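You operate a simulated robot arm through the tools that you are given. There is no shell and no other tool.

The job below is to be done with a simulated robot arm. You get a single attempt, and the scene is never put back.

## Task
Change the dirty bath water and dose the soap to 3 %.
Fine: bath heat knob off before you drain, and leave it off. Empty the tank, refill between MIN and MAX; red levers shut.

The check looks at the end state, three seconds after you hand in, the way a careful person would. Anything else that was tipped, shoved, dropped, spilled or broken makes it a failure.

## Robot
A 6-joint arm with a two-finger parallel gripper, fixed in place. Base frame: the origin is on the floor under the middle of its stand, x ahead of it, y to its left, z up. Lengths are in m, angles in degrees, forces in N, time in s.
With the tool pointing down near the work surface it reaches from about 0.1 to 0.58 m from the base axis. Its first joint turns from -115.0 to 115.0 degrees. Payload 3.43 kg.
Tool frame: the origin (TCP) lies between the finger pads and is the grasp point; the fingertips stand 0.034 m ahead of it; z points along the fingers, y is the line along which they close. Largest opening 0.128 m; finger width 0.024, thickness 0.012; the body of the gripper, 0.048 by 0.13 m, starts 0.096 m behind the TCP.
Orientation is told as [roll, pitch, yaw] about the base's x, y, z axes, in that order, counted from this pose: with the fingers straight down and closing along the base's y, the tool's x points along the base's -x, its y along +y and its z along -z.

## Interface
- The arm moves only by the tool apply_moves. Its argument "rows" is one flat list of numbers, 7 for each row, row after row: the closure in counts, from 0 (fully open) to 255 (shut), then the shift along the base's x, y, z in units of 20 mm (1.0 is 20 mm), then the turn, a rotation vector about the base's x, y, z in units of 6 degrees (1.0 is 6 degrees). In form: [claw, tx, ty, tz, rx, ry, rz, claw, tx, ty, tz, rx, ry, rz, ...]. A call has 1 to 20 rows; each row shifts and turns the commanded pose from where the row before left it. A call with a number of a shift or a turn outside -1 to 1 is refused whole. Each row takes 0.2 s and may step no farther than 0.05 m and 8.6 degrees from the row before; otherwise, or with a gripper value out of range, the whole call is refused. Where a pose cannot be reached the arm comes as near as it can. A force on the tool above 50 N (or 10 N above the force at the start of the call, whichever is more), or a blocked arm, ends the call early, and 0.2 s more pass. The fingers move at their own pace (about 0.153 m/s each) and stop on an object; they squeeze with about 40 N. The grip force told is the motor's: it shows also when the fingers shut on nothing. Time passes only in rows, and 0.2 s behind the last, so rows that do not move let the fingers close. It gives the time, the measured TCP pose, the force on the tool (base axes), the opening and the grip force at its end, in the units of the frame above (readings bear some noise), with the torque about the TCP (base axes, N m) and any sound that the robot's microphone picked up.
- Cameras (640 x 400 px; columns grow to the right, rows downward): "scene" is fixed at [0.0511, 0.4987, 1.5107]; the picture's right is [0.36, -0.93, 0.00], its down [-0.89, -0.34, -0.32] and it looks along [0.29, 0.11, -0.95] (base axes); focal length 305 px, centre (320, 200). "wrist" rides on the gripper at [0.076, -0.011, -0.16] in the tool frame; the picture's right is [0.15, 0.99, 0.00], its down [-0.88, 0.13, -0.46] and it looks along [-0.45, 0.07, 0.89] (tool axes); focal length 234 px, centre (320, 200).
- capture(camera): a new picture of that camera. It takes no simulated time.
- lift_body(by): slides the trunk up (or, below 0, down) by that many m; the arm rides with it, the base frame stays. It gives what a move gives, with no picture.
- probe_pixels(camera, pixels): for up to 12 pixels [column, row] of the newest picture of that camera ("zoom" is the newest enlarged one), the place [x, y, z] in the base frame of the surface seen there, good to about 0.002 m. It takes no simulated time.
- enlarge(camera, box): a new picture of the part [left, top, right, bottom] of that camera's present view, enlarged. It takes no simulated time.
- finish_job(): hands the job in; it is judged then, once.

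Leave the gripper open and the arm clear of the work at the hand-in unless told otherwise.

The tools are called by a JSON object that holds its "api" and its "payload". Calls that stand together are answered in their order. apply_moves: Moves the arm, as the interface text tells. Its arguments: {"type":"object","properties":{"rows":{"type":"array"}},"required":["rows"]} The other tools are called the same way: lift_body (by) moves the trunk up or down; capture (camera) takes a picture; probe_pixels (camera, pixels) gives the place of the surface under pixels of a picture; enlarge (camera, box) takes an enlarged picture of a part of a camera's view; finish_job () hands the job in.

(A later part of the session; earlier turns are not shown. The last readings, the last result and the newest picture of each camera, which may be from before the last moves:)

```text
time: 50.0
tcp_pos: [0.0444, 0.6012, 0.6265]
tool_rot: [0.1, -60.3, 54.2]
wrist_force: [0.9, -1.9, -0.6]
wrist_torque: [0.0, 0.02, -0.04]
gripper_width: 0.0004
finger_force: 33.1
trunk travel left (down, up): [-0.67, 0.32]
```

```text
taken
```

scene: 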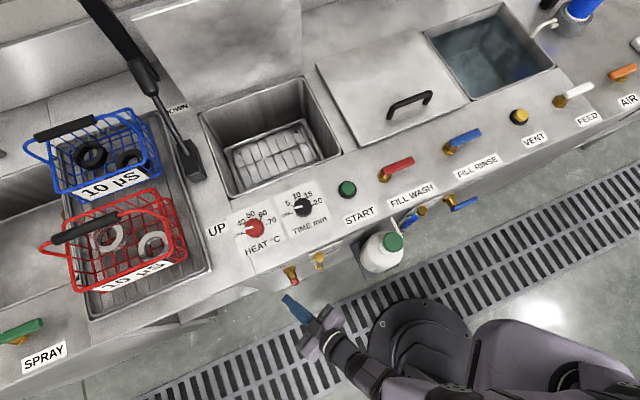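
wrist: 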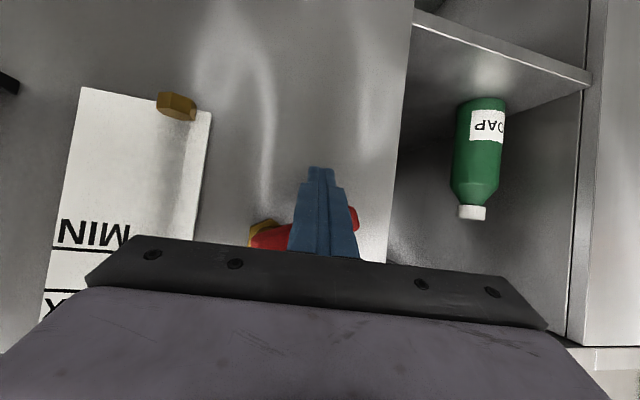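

The lever is most of the way back. I'll now push upward from underneath to reach the level (shut) position.

{"api": "apply_moves", "payload": {"rows": [255, -0.1, 0.1, 0.6, 0, 0, 0, 255, 0, 0, 0.5, 0, 0, 0, 255, 0, 0, 0.3, 0, 0, 0]}}

{"api": "capture", "payload": {"camera": "wrist"}}

```text
time: 50.8
tcp_pos: [0.0425, 0.6001, 0.6462]
tool_rot: [-0.4, -59.1, 55.0]
wrist_force: [-9.0, -0.5, -32.3]
wrist_torque: [0.02, -0.06, -0.17]
gripper_width: 0.0
finger_force: 33.3
trunk travel left (down, up): [-0.67, 0.32]
```

```text
taken
```

wrist: 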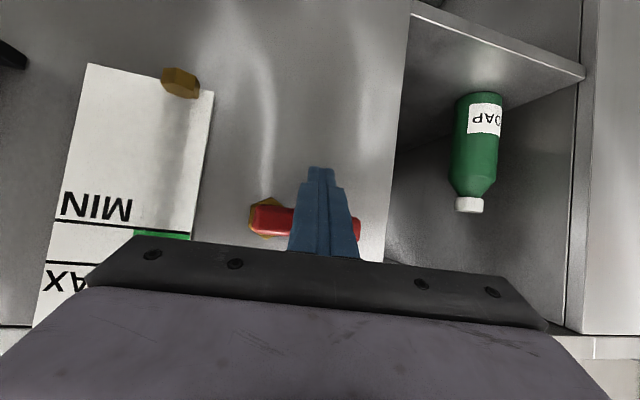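

A 32 N resistance shows the lever is against its closed stop. I'll back off downward and outward, then check the lever.

{"api": "apply_moves", "payload": {"rows": [255, 0, 0, -0.8, 0, 0, 0, 255, -0.2, -0.5, -0.5, 0, 0, 0.3, 255, -0.3, -0.9, 0, 0, 0, 0.5, 255, -0.3, -0.9, 0, 0, 0, 0.5, 255, 0, 0, 0.9, 0, 0, 0, 255, 0, 0, 0.9, 0, 0, 0, 255, 0, 0, 0.9, 0, 0, 0, 255, 0, 0, 0.9, 0, 0, 0, 255, 0, 0, 0.9, 0, 0, 0]}}

{"api": "capture", "payload": {"camera": "wrist"}}

{"api": "capture", "payload": {"camera": "scene"}}

```text
time: 52.8
tcp_pos: [0.0234, 0.5574, 0.7178]
tool_rot: [0.2, -60.3, 61.9]
wrist_force: [-0.2, 0.1, 0.3]
wrist_torque: [0.0, 0.01, -0.03]
gripper_width: 0.0001
finger_force: 33.0
trunk travel left (down, up): [-0.67, 0.32]
```

```text
taken
```

wrist: 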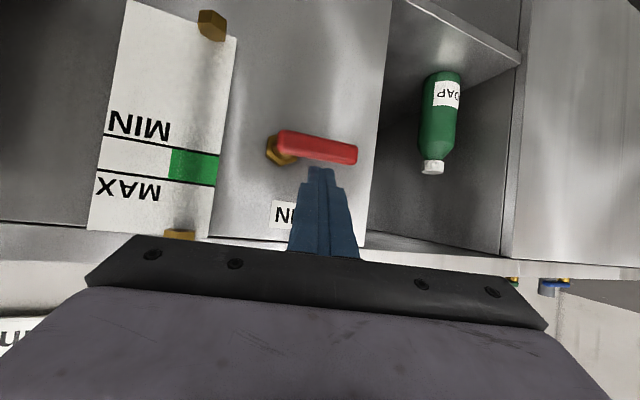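

```text
taken
```

scene: 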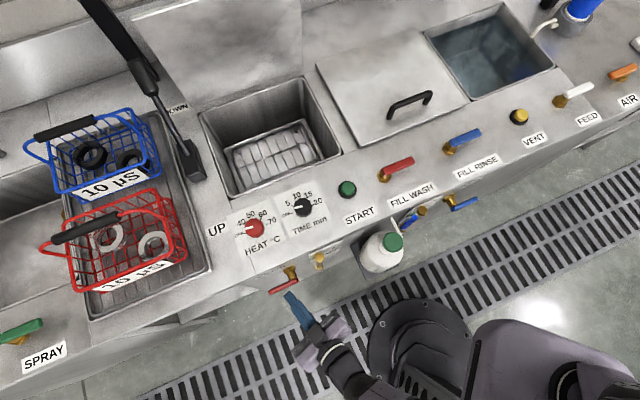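

The lever looks level again. I'll confirm by probing along it.

{"api": "probe_pixels", "payload": {"camera": "wrist", "pixels": [[287, 143], [305, 146], [320, 149], [335, 151], [350, 154]]}}

{"api": "enlarge", "payload": {"camera": "wrist", "box": [240, 110, 380, 200]}}

{"api": "enlarge", "payload": {"camera": "scene", "box": [340, 120, 500, 220]}}

{"api": "probe_pixels", "payload": {"camera": "scene", "pixels": [[384, 176], [390, 171], [396, 167], [403, 163], [411, 159], [386, 180]]}}

```text
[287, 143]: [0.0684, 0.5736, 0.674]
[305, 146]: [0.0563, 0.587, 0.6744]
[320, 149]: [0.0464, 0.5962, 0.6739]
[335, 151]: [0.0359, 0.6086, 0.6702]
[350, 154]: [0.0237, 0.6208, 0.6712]
```

```text
4.44 times, centred on (310, 155) of wrist
```

zoom: 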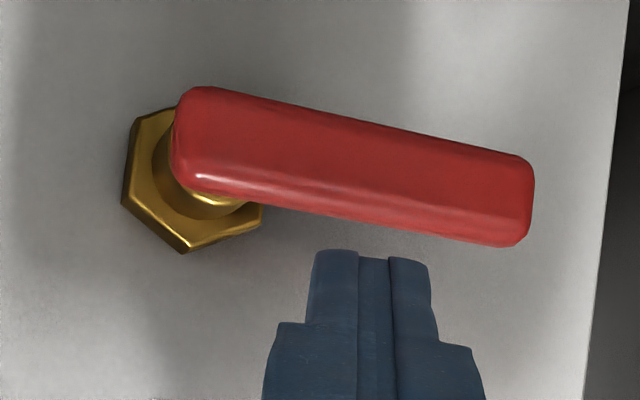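

```text
4.00 times, centred on (420, 170) of scene
```

zoom: 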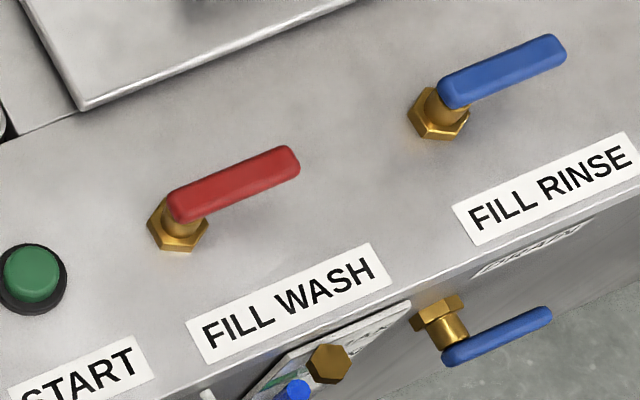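

```text
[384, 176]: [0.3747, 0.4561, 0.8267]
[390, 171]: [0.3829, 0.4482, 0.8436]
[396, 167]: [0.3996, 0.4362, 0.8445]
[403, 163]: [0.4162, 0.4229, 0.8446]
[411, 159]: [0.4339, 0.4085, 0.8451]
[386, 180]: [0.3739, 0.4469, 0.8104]
```

Let me double-check that the lever is level by probing its upper and lower edges at both ends in the zoom view.

{"api": "enlarge", "payload": {"camera": "wrist", "box": [240, 110, 380, 200]}}

{"api": "probe_pixels", "payload": {"camera": "zoom", "pixels": [[230, 110], [230, 185], [300, 125], [300, 200], [400, 150], [400, 215], [490, 170], [490, 235]]}}

```text
4.44 times, centred on (310, 155) of wrist
```

zoom: 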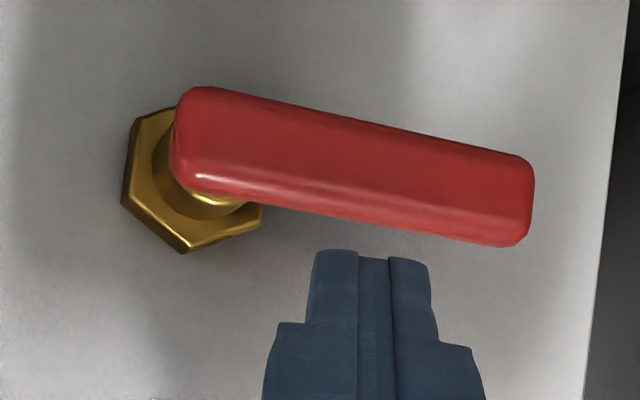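

```text
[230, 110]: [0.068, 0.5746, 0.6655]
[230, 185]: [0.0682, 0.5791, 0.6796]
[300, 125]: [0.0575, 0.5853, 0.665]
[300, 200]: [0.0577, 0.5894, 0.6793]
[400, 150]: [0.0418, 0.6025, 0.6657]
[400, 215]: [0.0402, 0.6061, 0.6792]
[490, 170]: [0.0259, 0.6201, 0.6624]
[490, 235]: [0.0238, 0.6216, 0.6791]
```

The drain lever is level and shut. Next is the FILL WASH lever on the deck (scene 395,168). I'll probe its geometry in detail.

{"api": "enlarge", "payload": {"camera": "scene", "box": [370, 145, 430, 195]}}

{"api": "probe_pixels", "payload": {"camera": "zoom", "pixels": [[200, 220], [260, 195], [320, 170], [380, 148], [430, 125], [445, 145], [420, 100], [225, 245], [170, 265], [330, 200], [310, 150], [470, 250]]}}

```text
8.00 times, centred on (400, 170) of scene
```

zoom: 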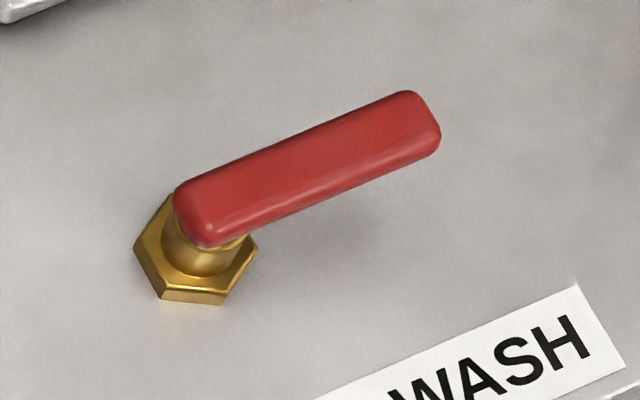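

```text
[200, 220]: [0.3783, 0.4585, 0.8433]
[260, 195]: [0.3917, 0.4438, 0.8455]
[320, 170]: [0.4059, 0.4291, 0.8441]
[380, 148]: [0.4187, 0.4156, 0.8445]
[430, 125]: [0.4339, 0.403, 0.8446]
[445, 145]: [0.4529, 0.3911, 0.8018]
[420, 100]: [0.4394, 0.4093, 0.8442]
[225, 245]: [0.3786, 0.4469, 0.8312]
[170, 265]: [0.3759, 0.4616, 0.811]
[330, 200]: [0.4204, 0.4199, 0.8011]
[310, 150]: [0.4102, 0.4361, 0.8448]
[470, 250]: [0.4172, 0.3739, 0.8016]
```

The handle runs from the pivot at about (0.380,0.457) to the tip at (0.433,0.403), top z 0.845. I'll raise the trunk and carry the gripper over there, turning it to yaw 0 so that the open fingers can straddle the handle and move it both ways.

{"api": "lift_body", "payload": {"by": 0.25}}

{"api": "apply_moves", "payload": {"rows": [255, 0.94, -0.34, 0, 0, 0, -0.52, 255, 0.94, -0.34, 0, 0, 0, -0.52, 255, 0.94, -0.34, 0, 0, 0, -0.52, 255, 0.94, -0.34, 0, 0, 0, -0.52, 255, 0.94, -0.34, 0, 0, 0, -0.52, 255, 0.94, -0.34, 0, 0, 0, -0.52, 255, 0.94, -0.34, 0, 0, 0, -0.52, 255, 0.94, -0.34, 0, 0, 0, -0.52, 255, 0.94, -0.34, 0, 0, 0, -0.52, 255, 0.94, -0.34, 0, 0, 0, -0.52]}}

{"api": "capture", "payload": {"camera": "scene"}}

```text
time: 55.4
tcp_pos: [0.0222, 0.5568, 0.9691]
tool_rot: [0.2, -60.2, 61.9]
wrist_force: [-0.3, 0.1, -0.1]
wrist_torque: [0.01, 0.01, 0.01]
gripper_width: 0.0
finger_force: 32.7
trunk travel left (down, up): [-0.92, 0.07]
```

```text
time: 57.5
tcp_pos: [0.2147, 0.4872, 0.9669]
tool_rot: [0.2, -60.3, 30.6]
wrist_force: [0.2, 0.7, -0.3]
wrist_torque: [0.0, -0.01, 0.01]
gripper_width: 0.0002
finger_force: 33.3
trunk travel left (down, up): [-0.92, 0.07]
```

```text
taken
```

scene: 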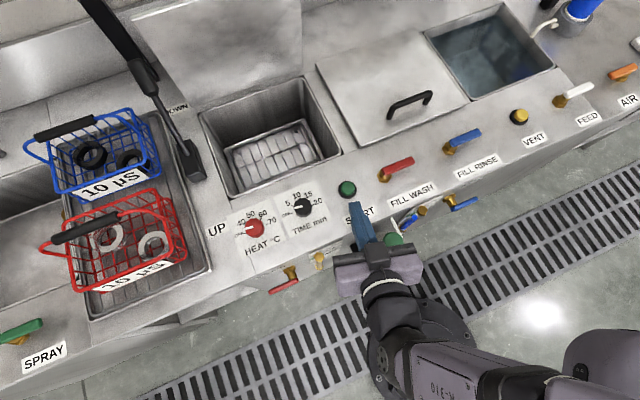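

Moving well, with everything clear. I'll continue to a point above the FILL WASH handle, finishing the turn to yaw 0 and reducing the tilt to 45°.

{"api": "apply_moves", "payload": {"rows": [255, 0.94, -0.34, 0, 0, 0, -0.52, 255, 0.94, -0.34, 0, 0, 0, -0.52, 255, 0.94, -0.34, 0, 0, 0, -0.52, 255, 0.94, -0.34, 0, 0, 0, -0.52, 255, 0.94, -0.34, 0, 0, 0, -0.52, 255, 0.94, -0.34, 0, 0, 0, -0.52, 255, 0.94, -0.34, 0, 0, 0, -0.52, 255, 0.94, -0.34, 0, 0, 0, -0.52, 255, 0.94, -0.34, 0, 0, 0, -0.52, 255, 0.94, -0.34, 0, 0, 0, -0.42, 255, 0, 0, 0, 0, 0.83, 0, 255, 0, 0, 0, 0, 0.83, 0, 255, 0, 0, 0, 0, 0.83, 0]}}

{"api": "capture", "payload": {"camera": "scene"}}

{"api": "capture", "payload": {"camera": "wrist"}}

```text
time: 60.4
tcp_pos: [0.4002, 0.4225, 0.9693]
tool_rot: [0.3, -45.2, 0.1]
wrist_force: [-0.3, 0.1, -0.5]
wrist_torque: [0.0, 0.01, 0.03]
gripper_width: 0.0
finger_force: 33.4
trunk travel left (down, up): [-0.92, 0.07]
```

```text
taken
```

scene: 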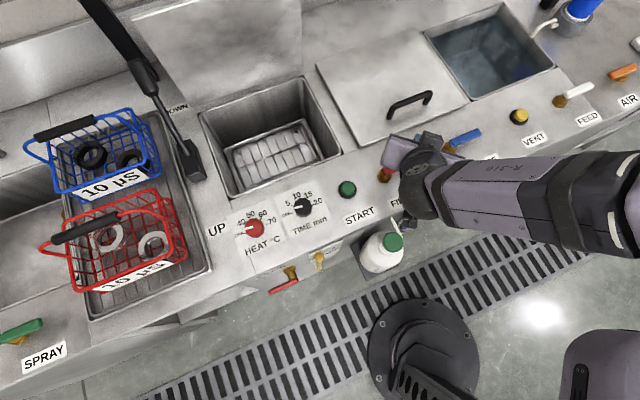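

```text
taken
```

wrist: 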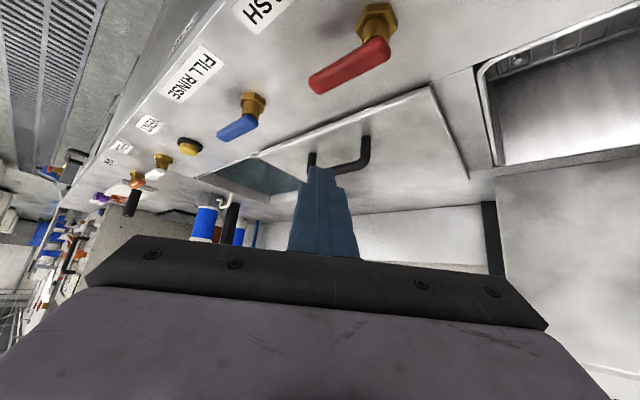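

The tool is above the handle; the scene shows the arm clear of the bottle. I'll open the fingers to about 73 mm and descend in two stages so that they straddle the handle.

{"api": "apply_moves", "payload": {"rows": [110, 0.1, 0, -0.9, 0, 0, 0, 110, 0.1, 0, -0.9, 0, 0, 0, 110, 0.1, 0, -0.9, 0, 0, 0, 110, 0.1, 0, -0.9, 0, 0, 0]}}

{"api": "capture", "payload": {"camera": "wrist"}}

{"api": "enlarge", "payload": {"camera": "scene", "box": [340, 110, 480, 270]}}

```text
time: 61.4
tcp_pos: [0.4098, 0.4204, 0.8952]
tool_rot: [0.3, -45.2, 0.0]
wrist_force: [0.1, 0.7, 0.2]
wrist_torque: [-0.04, -0.02, 0.01]
gripper_width: 0.0727
finger_force: 0.0
trunk travel left (down, up): [-0.92, 0.07]
```

```text
taken
```

wrist: 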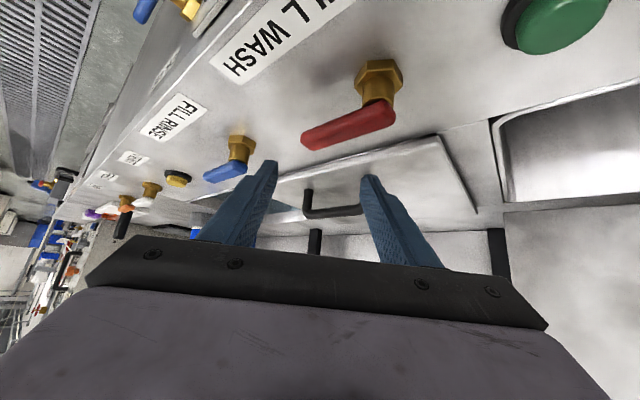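

```text
2.50 times, centred on (410, 190) of scene
```

zoom: 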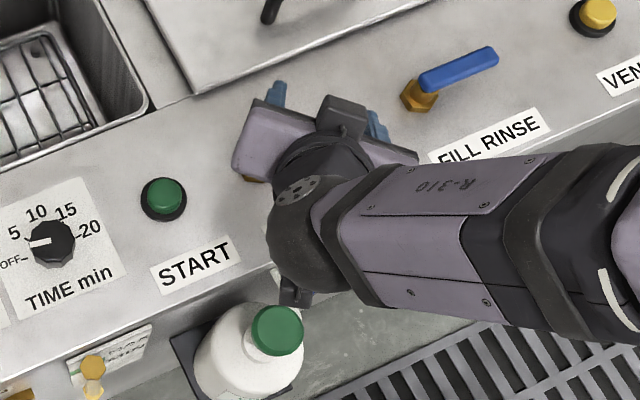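

Everything is still clear (pump head well below the wrist). I'll descend the last 52 mm around the handle.

{"api": "apply_moves", "payload": {"rows": [110, 0, 0.03, -0.9, 0, 0, 0, 110, 0, 0.03, -0.9, 0, 0, 0, 110, 0, 0, -0.75, 0, 0, 0]}}

{"api": "capture", "payload": {"camera": "wrist"}}

{"api": "capture", "payload": {"camera": "scene"}}

```text
time: 62.1
tcp_pos: [0.4096, 0.4229, 0.8471]
tool_rot: [0.7, -45.6, -0.3]
wrist_force: [4.1, 3.9, 9.7]
wrist_torque: [0.37, 0.09, -0.21]
gripper_width: 0.0748
finger_force: 1.7
trunk travel left (down, up): [-0.92, 0.07]
```

```text
taken
```

wrist: 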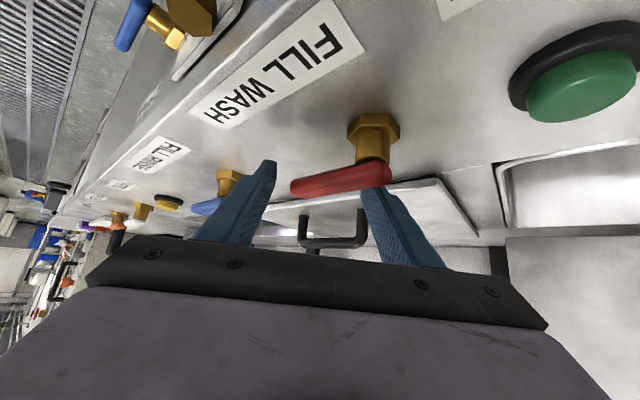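

```text
taken
```

scene: 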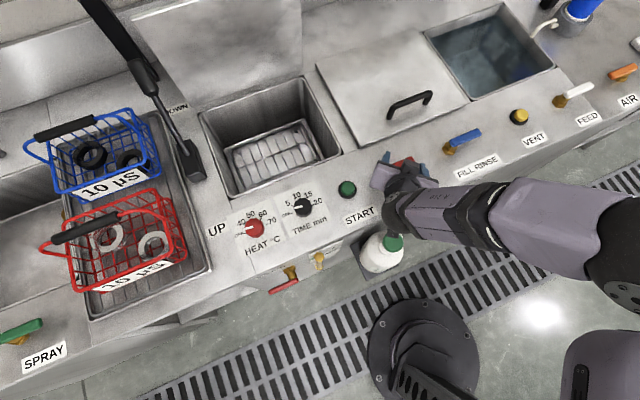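

There's a light touch (about 10 N): the upper finger is grazing the handle near its pivot. I'll lift 2 cm, shift outward along the handle by about 13 mm, and lower again.

{"api": "apply_moves", "payload": {"rows": [110, 0, 0, 1, 0, 0, 0, 110, 0.45, -0.5, 0, 0, 0, 0, 110, 0, 0, -0.6, 0, 0, 0, 110, 0, 0, -0.55, 0, 0, 0]}}

{"api": "capture", "payload": {"camera": "wrist"}}

{"api": "enlarge", "payload": {"camera": "scene", "box": [360, 130, 440, 210]}}

```text
time: 63.1
tcp_pos: [0.4193, 0.415, 0.8453]
tool_rot: [1.0, -45.7, -0.5]
wrist_force: [10.4, 8.6, 19.7]
wrist_torque: [0.82, 0.35, -0.52]
gripper_width: 0.078
finger_force: 4.8
trunk travel left (down, up): [-0.92, 0.07]
```

```text
taken
```

wrist: 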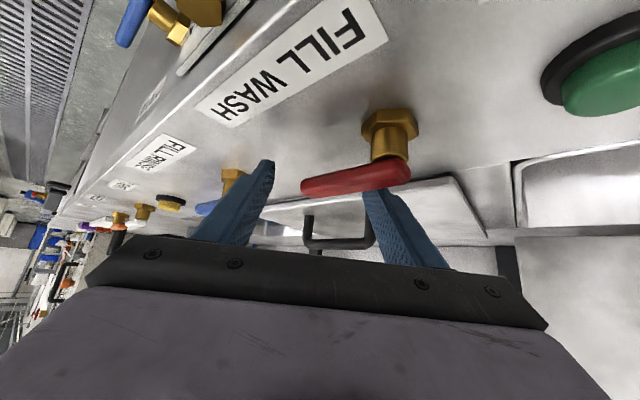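

```text
5.00 times, centred on (400, 170) of scene
```

zoom: 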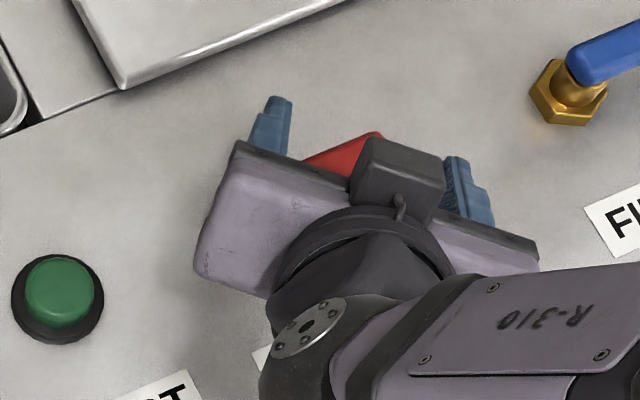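

Still touching: the underside of the upper finger meets the handle's pivot end. I'll lift, shift 13 mm in +x (towards the tip), and lower again.

{"api": "apply_moves", "payload": {"rows": [110, 0, 0, 1, 0, 0, 0, 110, 0.7, 0, 0.2, 0, 0, 0, 110, 0, 0, -0.6, 0, 0, 0, 110, 0, 0, -0.55, 0, 0, 0]}}

{"api": "capture", "payload": {"camera": "wrist"}}

{"api": "enlarge", "payload": {"camera": "scene", "box": [360, 130, 440, 210]}}

```text
time: 64.2
tcp_pos: [0.4303, 0.4112, 0.8424]
tool_rot: [0.2, -45.3, 0.1]
wrist_force: [-0.2, 0.1, -0.4]
wrist_torque: [-0.01, -0.01, 0.0]
gripper_width: 0.0727
finger_force: 0.1
trunk travel left (down, up): [-0.92, 0.07]
```

```text
taken
```

wrist: 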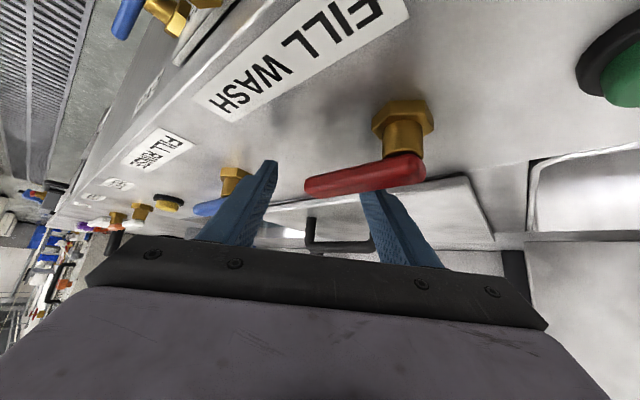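

```text
5.00 times, centred on (400, 170) of scene
```

zoom: 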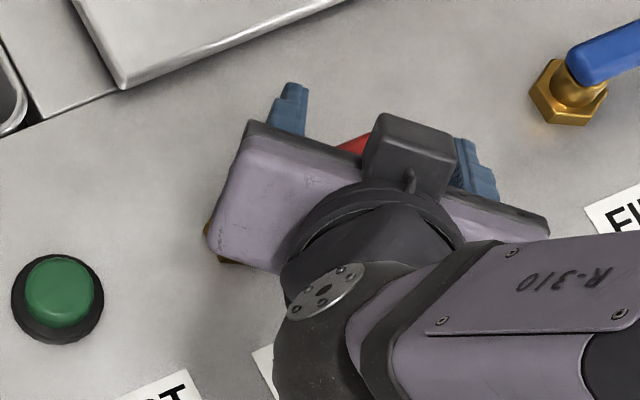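

No contact now, with the handle between the fingers. I'll try opening counterclockwise (pushing the tip away from the robot side, +y) in a small step and watch the force.

{"api": "apply_moves", "payload": {"rows": [110, 0.1, 0.8, 0, 0, 0, 0, 110, 0.3, 0.5, 0, 0, 0, 0]}}

{"api": "capture", "payload": {"camera": "wrist"}}

{"api": "capture", "payload": {"camera": "scene"}}

```text
time: 64.8
tcp_pos: [0.4397, 0.4369, 0.8431]
tool_rot: [0.3, -45.3, 0.1]
wrist_force: [0.2, -3.2, 0.0]
wrist_torque: [-0.04, -0.03, 0.06]
gripper_width: 0.0744
finger_force: 1.3
trunk travel left (down, up): [-0.92, 0.07]
```

```text
taken
```

wrist: 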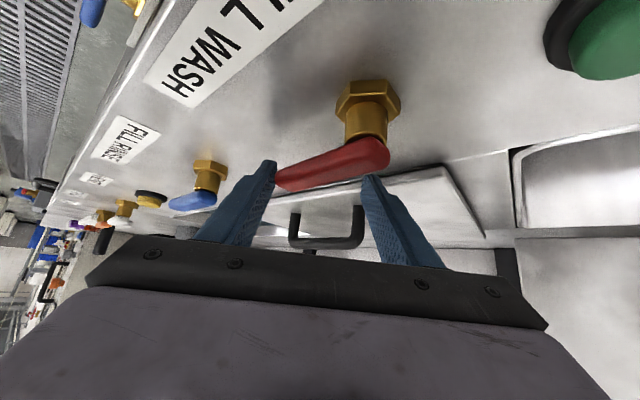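

```text
taken
```

scene: 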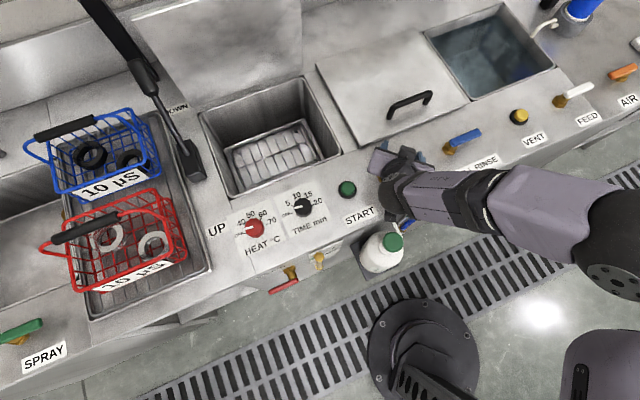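

The finger has just met the handle (3 N). I'll push another 15 mm along the arc and see whether it turns.

{"api": "apply_moves", "payload": {"rows": [110, 0.25, 0.75, 0, 0, 0, 0]}}

{"api": "capture", "payload": {"camera": "wrist"}}

{"api": "enlarge", "payload": {"camera": "scene", "box": [190, 70, 430, 220]}}

```text
time: 65.2
tcp_pos: [0.4453, 0.4545, 0.843]
tool_rot: [0.3, -45.2, 0.1]
wrist_force: [0.2, -0.9, -0.6]
wrist_torque: [0.1, 0.03, 0.07]
gripper_width: 0.074
finger_force: 0.9
trunk travel left (down, up): [-0.92, 0.07]
```

```text
taken
```

wrist: 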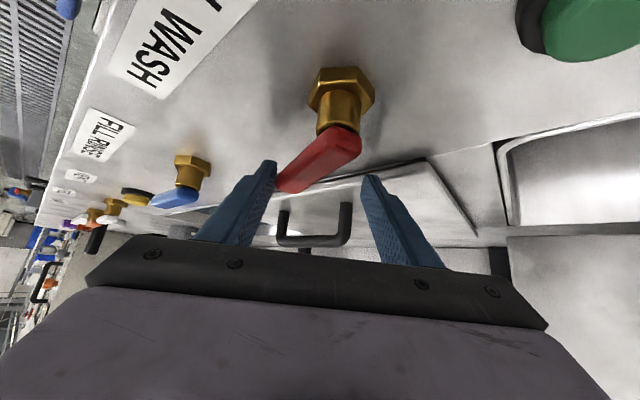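

```text
2.67 times, centred on (310, 145) of scene
```

zoom: 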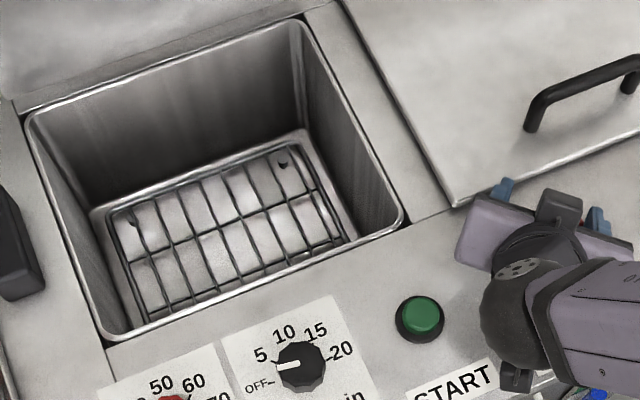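

The lever turns counterclockwise freely (about 19° so far). I'll continue to about half open and check the flow.

{"api": "apply_moves", "payload": {"rows": [110, 0.0, 0.8, 0, 0, 0, 0, 110, -0.1, 0.7, 0, 0, 0, 0]}}

{"api": "enlarge", "payload": {"camera": "scene", "box": [190, 70, 430, 220]}}

{"api": "probe_pixels", "payload": {"camera": "scene", "pixels": [[270, 140], [240, 165], [265, 150]]}}

{"api": "capture", "payload": {"camera": "wrist"}}

```text
time: 65.8
tcp_pos: [0.4429, 0.4722, 0.8438]
tool_rot: [-0.6, -45.5, -0.2]
wrist_force: [1.2, -37.3, 9.5]
wrist_torque: [-0.55, -0.25, -0.67]
gripper_width: 0.0548
finger_force: 0.0
trunk travel left (down, up): [-0.92, 0.07]
```

```text
2.67 times, centred on (310, 145) of scene
```

zoom: 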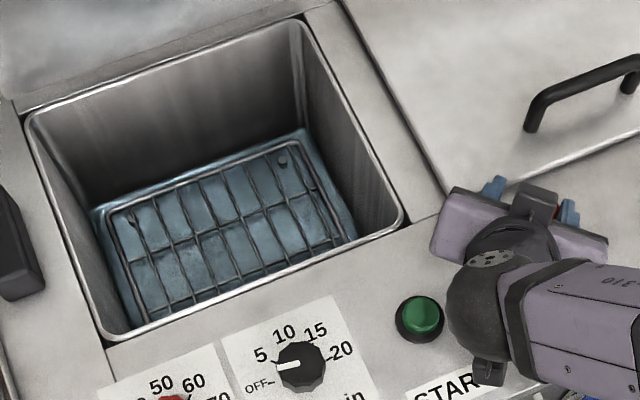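

```text
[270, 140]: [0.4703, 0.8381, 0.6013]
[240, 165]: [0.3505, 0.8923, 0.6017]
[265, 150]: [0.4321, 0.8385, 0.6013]
```

```text
taken
```

wrist: 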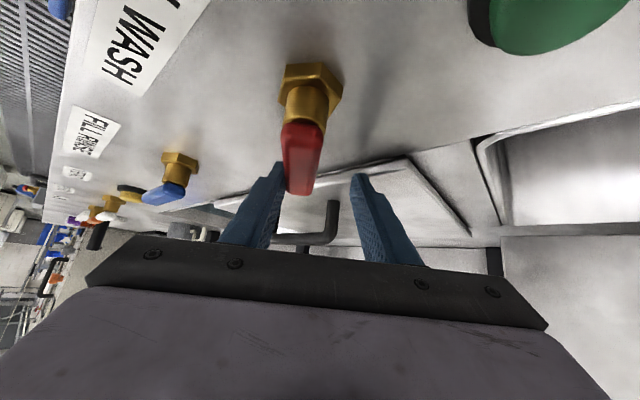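

Water is starting to come in (blue on the tank floor). However, the upper finger is pressing on something (37 N, probably the lid's edge), so I'll ease back 12 mm in −y right away and check.

{"api": "apply_moves", "payload": {"rows": [110, 0, -0.75, 0, 0, 0, 0]}}

{"api": "capture", "payload": {"camera": "scene"}}

{"api": "probe_pixels", "payload": {"camera": "scene", "pixels": [[270, 140], [240, 165], [265, 150], [380, 143], [400, 135], [364, 147], [362, 149], [420, 125]]}}

{"api": "capture", "payload": {"camera": "wrist"}}

```text
time: 66.2
tcp_pos: [0.4413, 0.4693, 0.8444]
tool_rot: [0.5, -45.4, 0.0]
wrist_force: [-2.7, -14.5, 2.9]
wrist_torque: [-0.28, 0.02, -0.15]
gripper_width: 0.0649
finger_force: 0.1
trunk travel left (down, up): [-0.92, 0.07]
```

```text
taken
```

scene: 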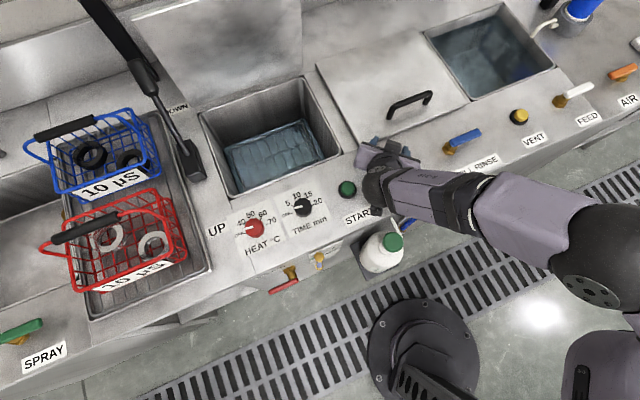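

```text
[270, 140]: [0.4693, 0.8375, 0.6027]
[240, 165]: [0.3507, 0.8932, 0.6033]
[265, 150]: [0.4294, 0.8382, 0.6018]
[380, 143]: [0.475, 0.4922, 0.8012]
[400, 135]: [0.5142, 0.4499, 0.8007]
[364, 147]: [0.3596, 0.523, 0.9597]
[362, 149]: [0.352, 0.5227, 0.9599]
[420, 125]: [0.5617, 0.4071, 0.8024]
```

```text
taken
```

wrist: 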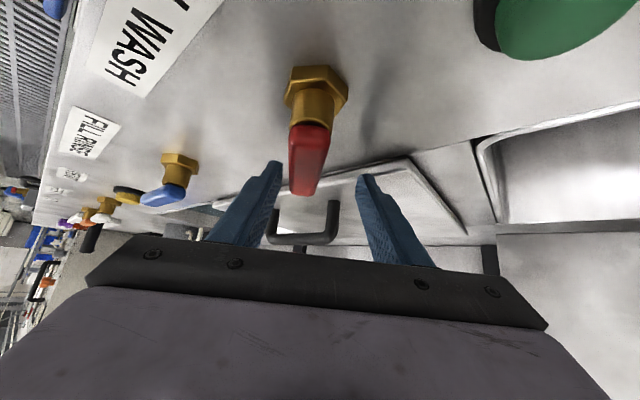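

Still 14 N against the lid's front edge. I'll back off another 10 mm and check the fill rate.

{"api": "apply_moves", "payload": {"rows": [110, -0.2, -0.5, 0, 0, 0, 0]}}

{"api": "capture", "payload": {"camera": "scene"}}

{"api": "probe_pixels", "payload": {"camera": "scene", "pixels": [[270, 140], [240, 165], [265, 150], [300, 130]]}}

```text
time: 66.5
tcp_pos: [0.4375, 0.4594, 0.845]
tool_rot: [0.6, -45.2, -0.1]
wrist_force: [-0.7, -0.5, -0.1]
wrist_torque: [0.02, 0.02, 0.01]
gripper_width: 0.0728
finger_force: 0.1
trunk travel left (down, up): [-0.92, 0.07]
```

```text
taken
```

scene: 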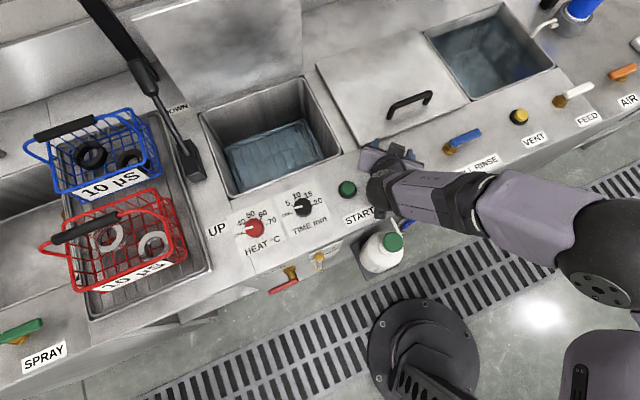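

```text
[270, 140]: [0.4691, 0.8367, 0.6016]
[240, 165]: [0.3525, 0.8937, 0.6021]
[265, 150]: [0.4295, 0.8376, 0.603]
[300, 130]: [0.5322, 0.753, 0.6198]
```

The clean water is transparent, so the probe sees the tank floor. I need to read the waterline on the wall, or the gauge. I'll enlarge both.

{"api": "enlarge", "payload": {"camera": "scene", "box": [190, 70, 350, 200]}}

{"api": "enlarge", "payload": {"camera": "scene", "box": [300, 235, 350, 285]}}

{"api": "capture", "payload": {"camera": "wrist"}}

```text
3.08 times, centred on (270, 135) of scene
```

zoom: 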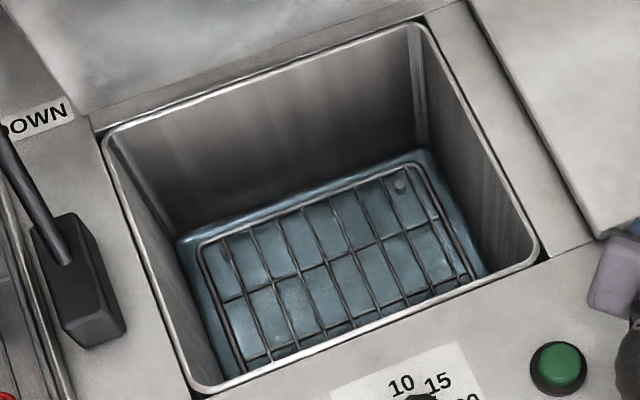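

```text
8.00 times, centred on (325, 260) of scene
```

zoom: 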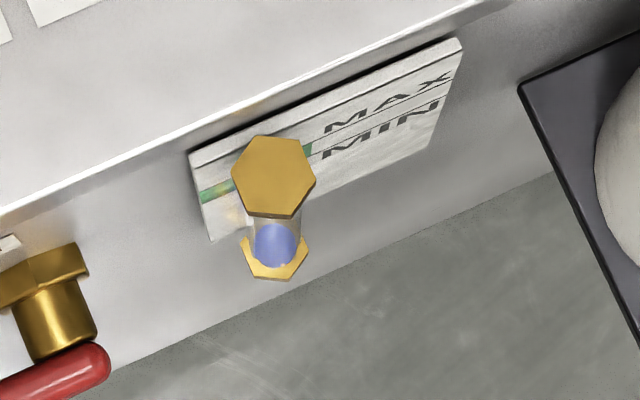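

```text
taken
```

wrist: 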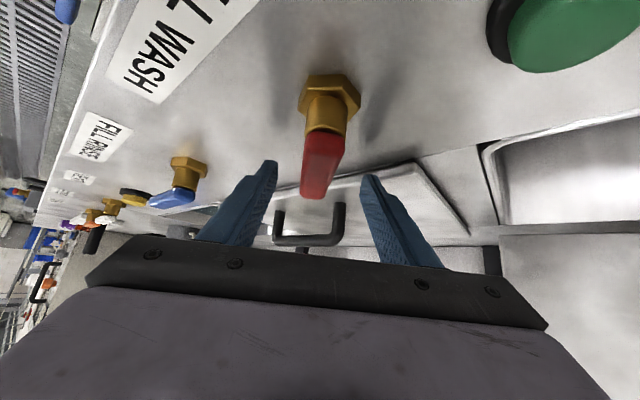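

The gauge is visible from the scene camera: the blue column's top is the disc at zoom (275,243). I'll probe it for its height.

{"api": "probe_pixels", "payload": {"camera": "zoom", "pixels": [[275, 240], [275, 250], [275, 175], [335, 125], [345, 150], [215, 190]]}}

{"api": "apply_moves", "payload": {"rows": [110, 0, 0, 0, 0, 0, 0]}}

{"api": "enlarge", "payload": {"camera": "scene", "box": [300, 235, 350, 285]}}

{"api": "probe_pixels", "payload": {"camera": "zoom", "pixels": [[275, 240], [275, 250], [275, 230]]}}

```text
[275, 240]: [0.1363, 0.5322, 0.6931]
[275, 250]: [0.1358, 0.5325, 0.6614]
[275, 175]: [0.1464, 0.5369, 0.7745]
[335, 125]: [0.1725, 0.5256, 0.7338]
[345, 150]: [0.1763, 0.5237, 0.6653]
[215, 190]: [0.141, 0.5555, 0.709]
```

```text
time: 67.0
tcp_pos: [0.4374, 0.4601, 0.8426]
tool_rot: [0.3, -45.4, 0.0]
wrist_force: [0.0, 0.8, -0.5]
wrist_torque: [-0.02, -0.03, 0.0]
gripper_width: 0.0728
finger_force: 0.2
trunk travel left (down, up): [-0.92, 0.07]
```

```text
8.00 times, centred on (325, 260) of scene
```

zoom: 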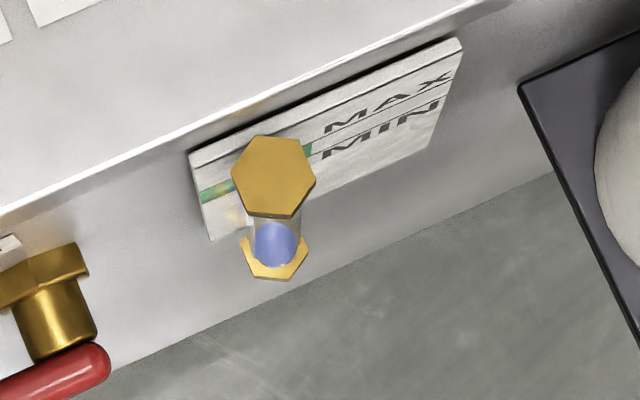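

```text
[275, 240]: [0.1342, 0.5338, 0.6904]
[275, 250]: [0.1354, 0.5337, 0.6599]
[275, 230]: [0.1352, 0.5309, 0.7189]
```

The probe sees the glass, but I can track the disc's position between the lower nut (y≈262) and the upper nut (y≈178). I'll wait 1 s and compare to see the fill rate.

{"api": "apply_moves", "payload": {"rows": [110, 0, 0, 0, 0, 0, 0, 110, 0, 0, 0, 0, 0, 0, 110, 0, 0, 0, 0, 0, 0, 110, 0, 0, 0, 0, 0, 0]}}

{"api": "enlarge", "payload": {"camera": "scene", "box": [300, 235, 350, 285]}}

{"api": "enlarge", "payload": {"camera": "scene", "box": [180, 60, 360, 200]}}

```text
time: 68.0
tcp_pos: [0.4387, 0.4583, 0.8425]
tool_rot: [0.2, -45.4, 0.0]
wrist_force: [-0.5, 0.0, 0.0]
wrist_torque: [-0.01, 0.0, -0.03]
gripper_width: 0.0726
finger_force: 0.2
trunk travel left (down, up): [-0.92, 0.07]
```

```text
8.00 times, centred on (325, 260) of scene
```

zoom: 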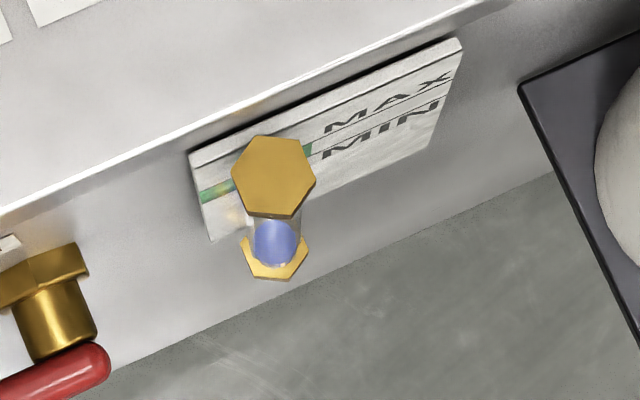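

```text
2.86 times, centred on (270, 130) of scene
```

zoom: 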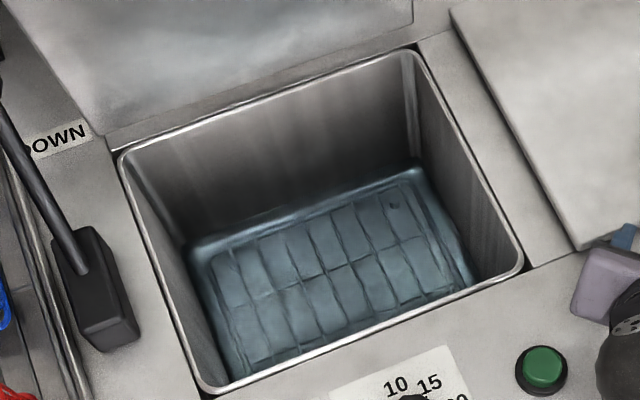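

It's filling slowly at half open (waterline at the back corner, zoom y≈167, vs 97 at the original level). That gives good control. I'll wait 4 s.

{"api": "apply_moves", "payload": {"rows": [110, 0, 0, 0, 0, 0, 0, 110, 0, 0, 0, 0, 0, 0, 110, 0, 0, 0, 0, 0, 0, 110, 0, 0, 0, 0, 0, 0, 110, 0, 0, 0, 0, 0, 0, 110, 0, 0, 0, 0, 0, 0, 110, 0, 0, 0, 0, 0, 0, 110, 0, 0, 0, 0, 0, 0, 110, 0, 0, 0, 0, 0, 0, 110, 0, 0, 0, 0, 0, 0, 110, 0, 0, 0, 0, 0, 0, 110, 0, 0, 0, 0, 0, 0, 110, 0, 0, 0, 0, 0, 0, 110, 0, 0, 0, 0, 0, 0, 110, 0, 0, 0, 0, 0, 0, 110, 0, 0, 0, 0, 0, 0, 110, 0, 0, 0, 0, 0, 0, 110, 0, 0, 0, 0, 0, 0, 110, 0, 0, 0, 0, 0, 0]}}

{"api": "enlarge", "payload": {"camera": "scene", "box": [300, 235, 350, 285]}}

{"api": "enlarge", "payload": {"camera": "scene", "box": [180, 60, 360, 200]}}

```text
time: 72.0
tcp_pos: [0.4379, 0.4584, 0.8426]
tool_rot: [0.2, -45.3, 0.1]
wrist_force: [0.5, 0.2, 0.0]
wrist_torque: [-0.02, 0.01, -0.01]
gripper_width: 0.0729
finger_force: 0.0
trunk travel left (down, up): [-0.92, 0.07]
```

```text
8.00 times, centred on (325, 260) of scene
```

zoom: 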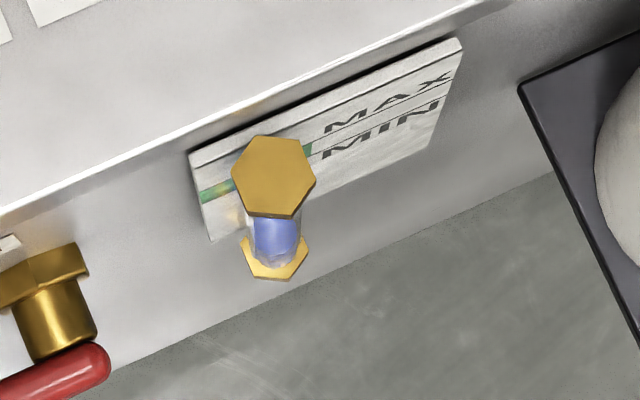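

```text
2.86 times, centred on (270, 130) of scene
```

zoom: 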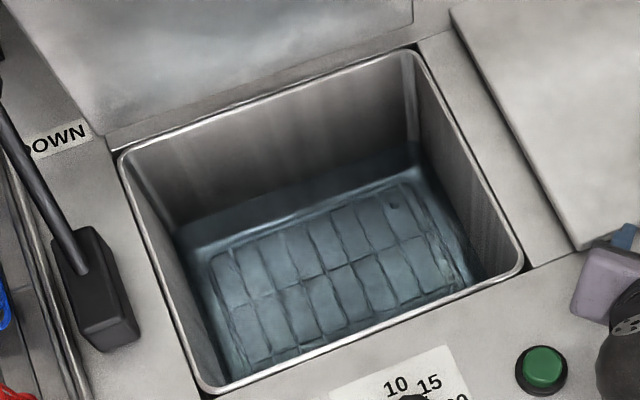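

The waterline on the back wall is now at zoom y≈142 (from 167), with the target at about 97. At ~6 px/s about 7 s remain. I'll wait 4 s more.

{"api": "apply_moves", "payload": {"rows": [110, 0, 0, 0, 0, 0, 0, 110, 0, 0, 0, 0, 0, 0, 110, 0, 0, 0, 0, 0, 0, 110, 0, 0, 0, 0, 0, 0, 110, 0, 0, 0, 0, 0, 0, 110, 0, 0, 0, 0, 0, 0, 110, 0, 0, 0, 0, 0, 0, 110, 0, 0, 0, 0, 0, 0, 110, 0, 0, 0, 0, 0, 0, 110, 0, 0, 0, 0, 0, 0, 110, 0, 0, 0, 0, 0, 0, 110, 0, 0, 0, 0, 0, 0, 110, 0, 0, 0, 0, 0, 0, 110, 0, 0, 0, 0, 0, 0, 110, 0, 0, 0, 0, 0, 0, 110, 0, 0, 0, 0, 0, 0, 110, 0, 0, 0, 0, 0, 0, 110, 0, 0, 0, 0, 0, 0, 110, 0, 0, 0, 0, 0, 0]}}

{"api": "enlarge", "payload": {"camera": "scene", "box": [300, 235, 350, 285]}}

{"api": "enlarge", "payload": {"camera": "scene", "box": [180, 60, 360, 200]}}

```text
time: 76.0
tcp_pos: [0.4378, 0.4586, 0.8429]
tool_rot: [0.2, -45.3, 0.1]
wrist_force: [-0.3, -0.5, 0.3]
wrist_torque: [0.01, 0.0, -0.01]
gripper_width: 0.0729
finger_force: 0.0
trunk travel left (down, up): [-0.92, 0.07]
```

```text
8.00 times, centred on (325, 260) of scene
```

zoom: 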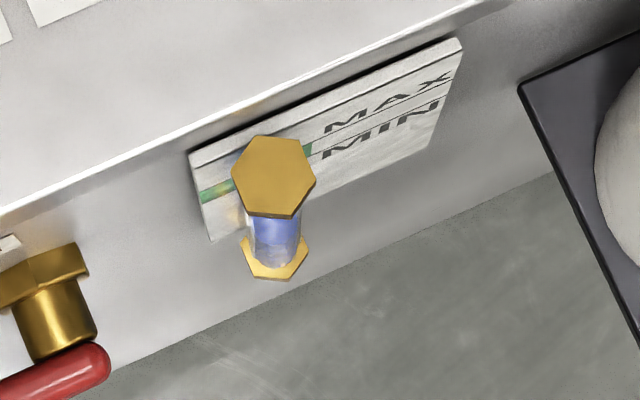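

```text
2.86 times, centred on (270, 130) of scene
```

zoom: 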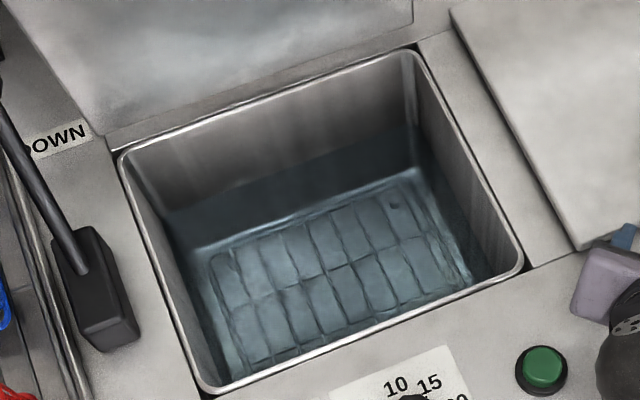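

The waterline is at y≈124 now; the target is about 97. I'll wait 3 s more.

{"api": "apply_moves", "payload": {"rows": [110, 0, 0, 0, 0, 0, 0, 110, 0, 0, 0, 0, 0, 0, 110, 0, 0, 0, 0, 0, 0, 110, 0, 0, 0, 0, 0, 0, 110, 0, 0, 0, 0, 0, 0, 110, 0, 0, 0, 0, 0, 0, 110, 0, 0, 0, 0, 0, 0, 110, 0, 0, 0, 0, 0, 0, 110, 0, 0, 0, 0, 0, 0, 110, 0, 0, 0, 0, 0, 0, 110, 0, 0, 0, 0, 0, 0, 110, 0, 0, 0, 0, 0, 0, 110, 0, 0, 0, 0, 0, 0, 110, 0, 0, 0, 0, 0, 0]}}

{"api": "enlarge", "payload": {"camera": "scene", "box": [300, 235, 350, 285]}}

{"api": "enlarge", "payload": {"camera": "scene", "box": [180, 60, 360, 200]}}

```text
time: 79.0
tcp_pos: [0.4382, 0.4582, 0.8438]
tool_rot: [0.1, -45.4, 0.0]
wrist_force: [-0.2, 0.1, 0.3]
wrist_torque: [0.03, 0.0, 0.03]
gripper_width: 0.0729
finger_force: 0.0
trunk travel left (down, up): [-0.92, 0.07]
```

```text
8.00 times, centred on (325, 260) of scene
```

zoom: 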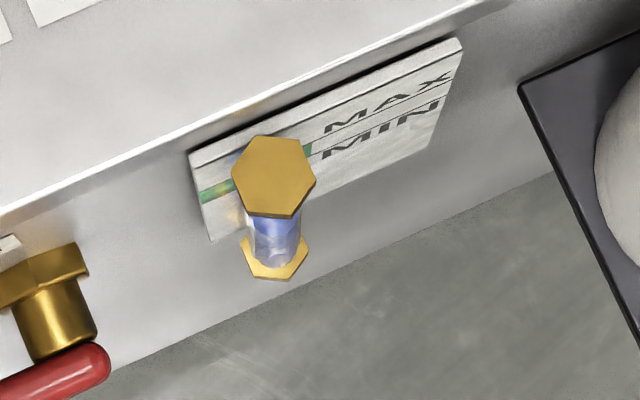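

```text
2.86 times, centred on (270, 130) of scene
```

zoom: 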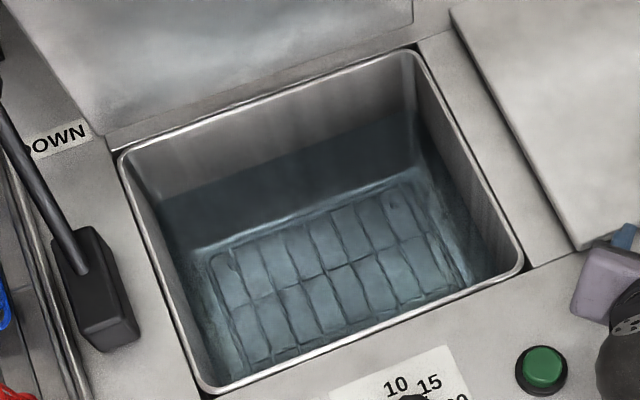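

The waterline is at y≈112 (right corner), rising about 4 px/s, aiming for about 97. I'll wait 2.6 s and then begin closing.

{"api": "apply_moves", "payload": {"rows": [110, 0, 0, 0, 0, 0, 0, 110, 0, 0, 0, 0, 0, 0, 110, 0, 0, 0, 0, 0, 0, 110, 0, 0, 0, 0, 0, 0, 110, 0, 0, 0, 0, 0, 0, 110, 0, 0, 0, 0, 0, 0, 110, 0, 0, 0, 0, 0, 0, 110, 0, 0, 0, 0, 0, 0, 110, 0, 0, 0, 0, 0, 0, 110, 0, 0, 0, 0, 0, 0, 110, 0, 0, 0, 0, 0, 0, 110, 0, 0, 0, 0, 0, 0]}}

{"api": "enlarge", "payload": {"camera": "scene", "box": [300, 235, 350, 285]}}

{"api": "enlarge", "payload": {"camera": "scene", "box": [180, 60, 360, 200]}}

```text
time: 81.5
tcp_pos: [0.4387, 0.4588, 0.8425]
tool_rot: [0.2, -45.4, 0.1]
wrist_force: [0.3, -0.7, 0.1]
wrist_torque: [-0.02, 0.0, 0.0]
gripper_width: 0.0729
finger_force: 0.1
trunk travel left (down, up): [-0.92, 0.07]
```

```text
8.00 times, centred on (325, 260) of scene
```

zoom: 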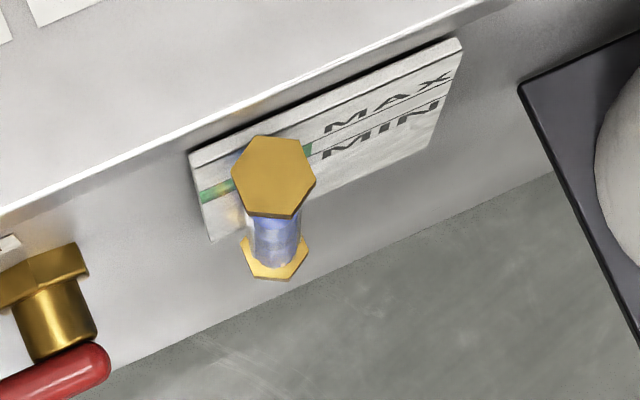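

```text
2.86 times, centred on (270, 130) of scene
```

zoom: 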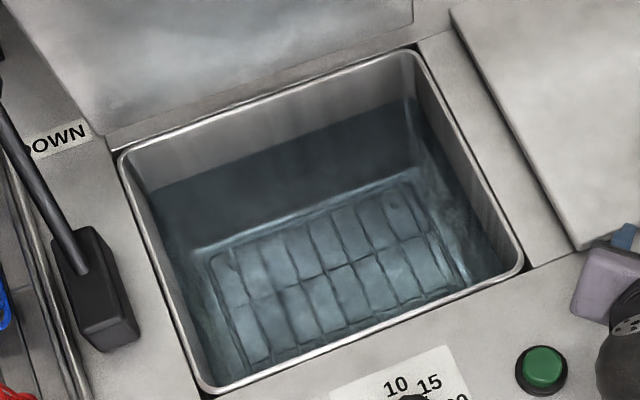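

The waterline is now at about y 98, matching the original in-band level. I'll close the lever now.

{"api": "apply_moves", "payload": {"rows": [110, -0.1, -1, 0, 0, 0, 0, 110, -0.2, -1, 0, 0, 0, 0, 110, -0.2, -0.9, 0, 0, 0, 0]}}

{"api": "capture", "payload": {"camera": "wrist"}}

{"api": "enlarge", "payload": {"camera": "scene", "box": [180, 60, 360, 200]}}

```text
time: 82.3
tcp_pos: [0.4303, 0.4026, 0.8454]
tool_rot: [0.8, -45.5, -0.3]
wrist_force: [7.3, 9.1, 10.4]
wrist_torque: [0.51, 0.22, -0.27]
gripper_width: 0.0782
finger_force: 4.6
trunk travel left (down, up): [-0.92, 0.07]
```

```text
taken
```

wrist: 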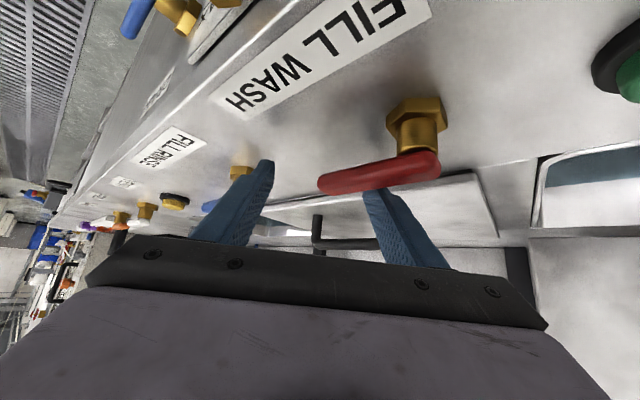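

```text
2.86 times, centred on (270, 130) of scene
```

zoom: 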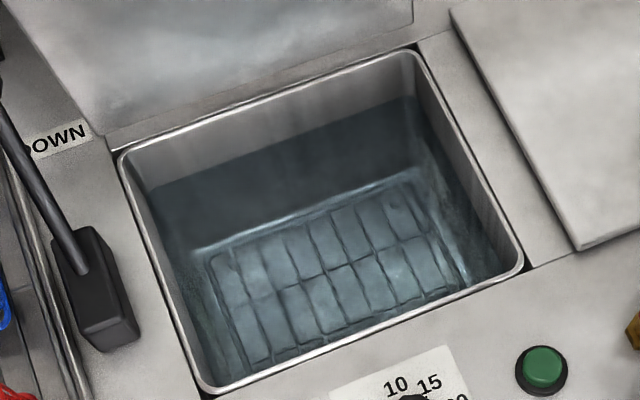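

The handle looks nearly shut. I'll push slightly more to reach its stop.

{"api": "apply_moves", "payload": {"rows": [110, -0.15, -0.35, 0, 0, 0, 0, 110, -0.1, -0.2, 0, 0, 0, 0]}}

{"api": "capture", "payload": {"camera": "wrist"}}

{"api": "enlarge", "payload": {"camera": "scene", "box": [360, 130, 440, 210]}}

```text
time: 83.0
tcp_pos: [0.4293, 0.3975, 0.8478]
tool_rot: [1.4, -45.7, -0.8]
wrist_force: [28.1, 24.5, 11.3]
wrist_torque: [0.5, 0.01, -1.6]
gripper_width: 0.087
finger_force: 12.3
trunk travel left (down, up): [-0.92, 0.07]
```

```text
taken
```

wrist: 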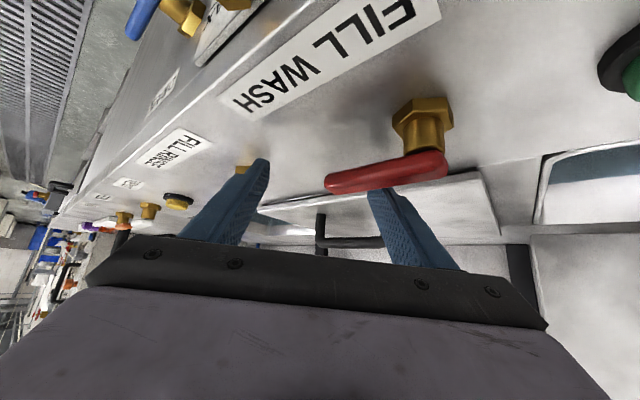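

```text
5.00 times, centred on (400, 170) of scene
```

zoom: 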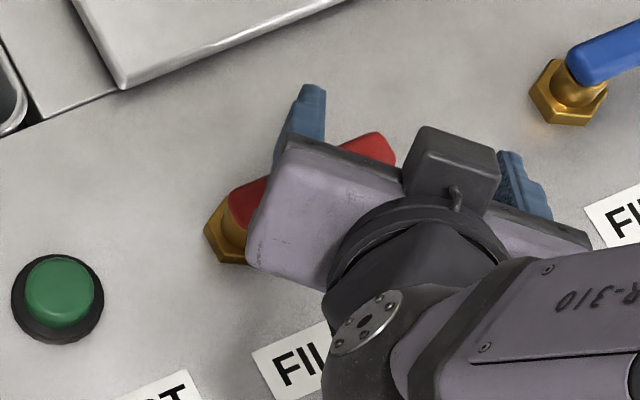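

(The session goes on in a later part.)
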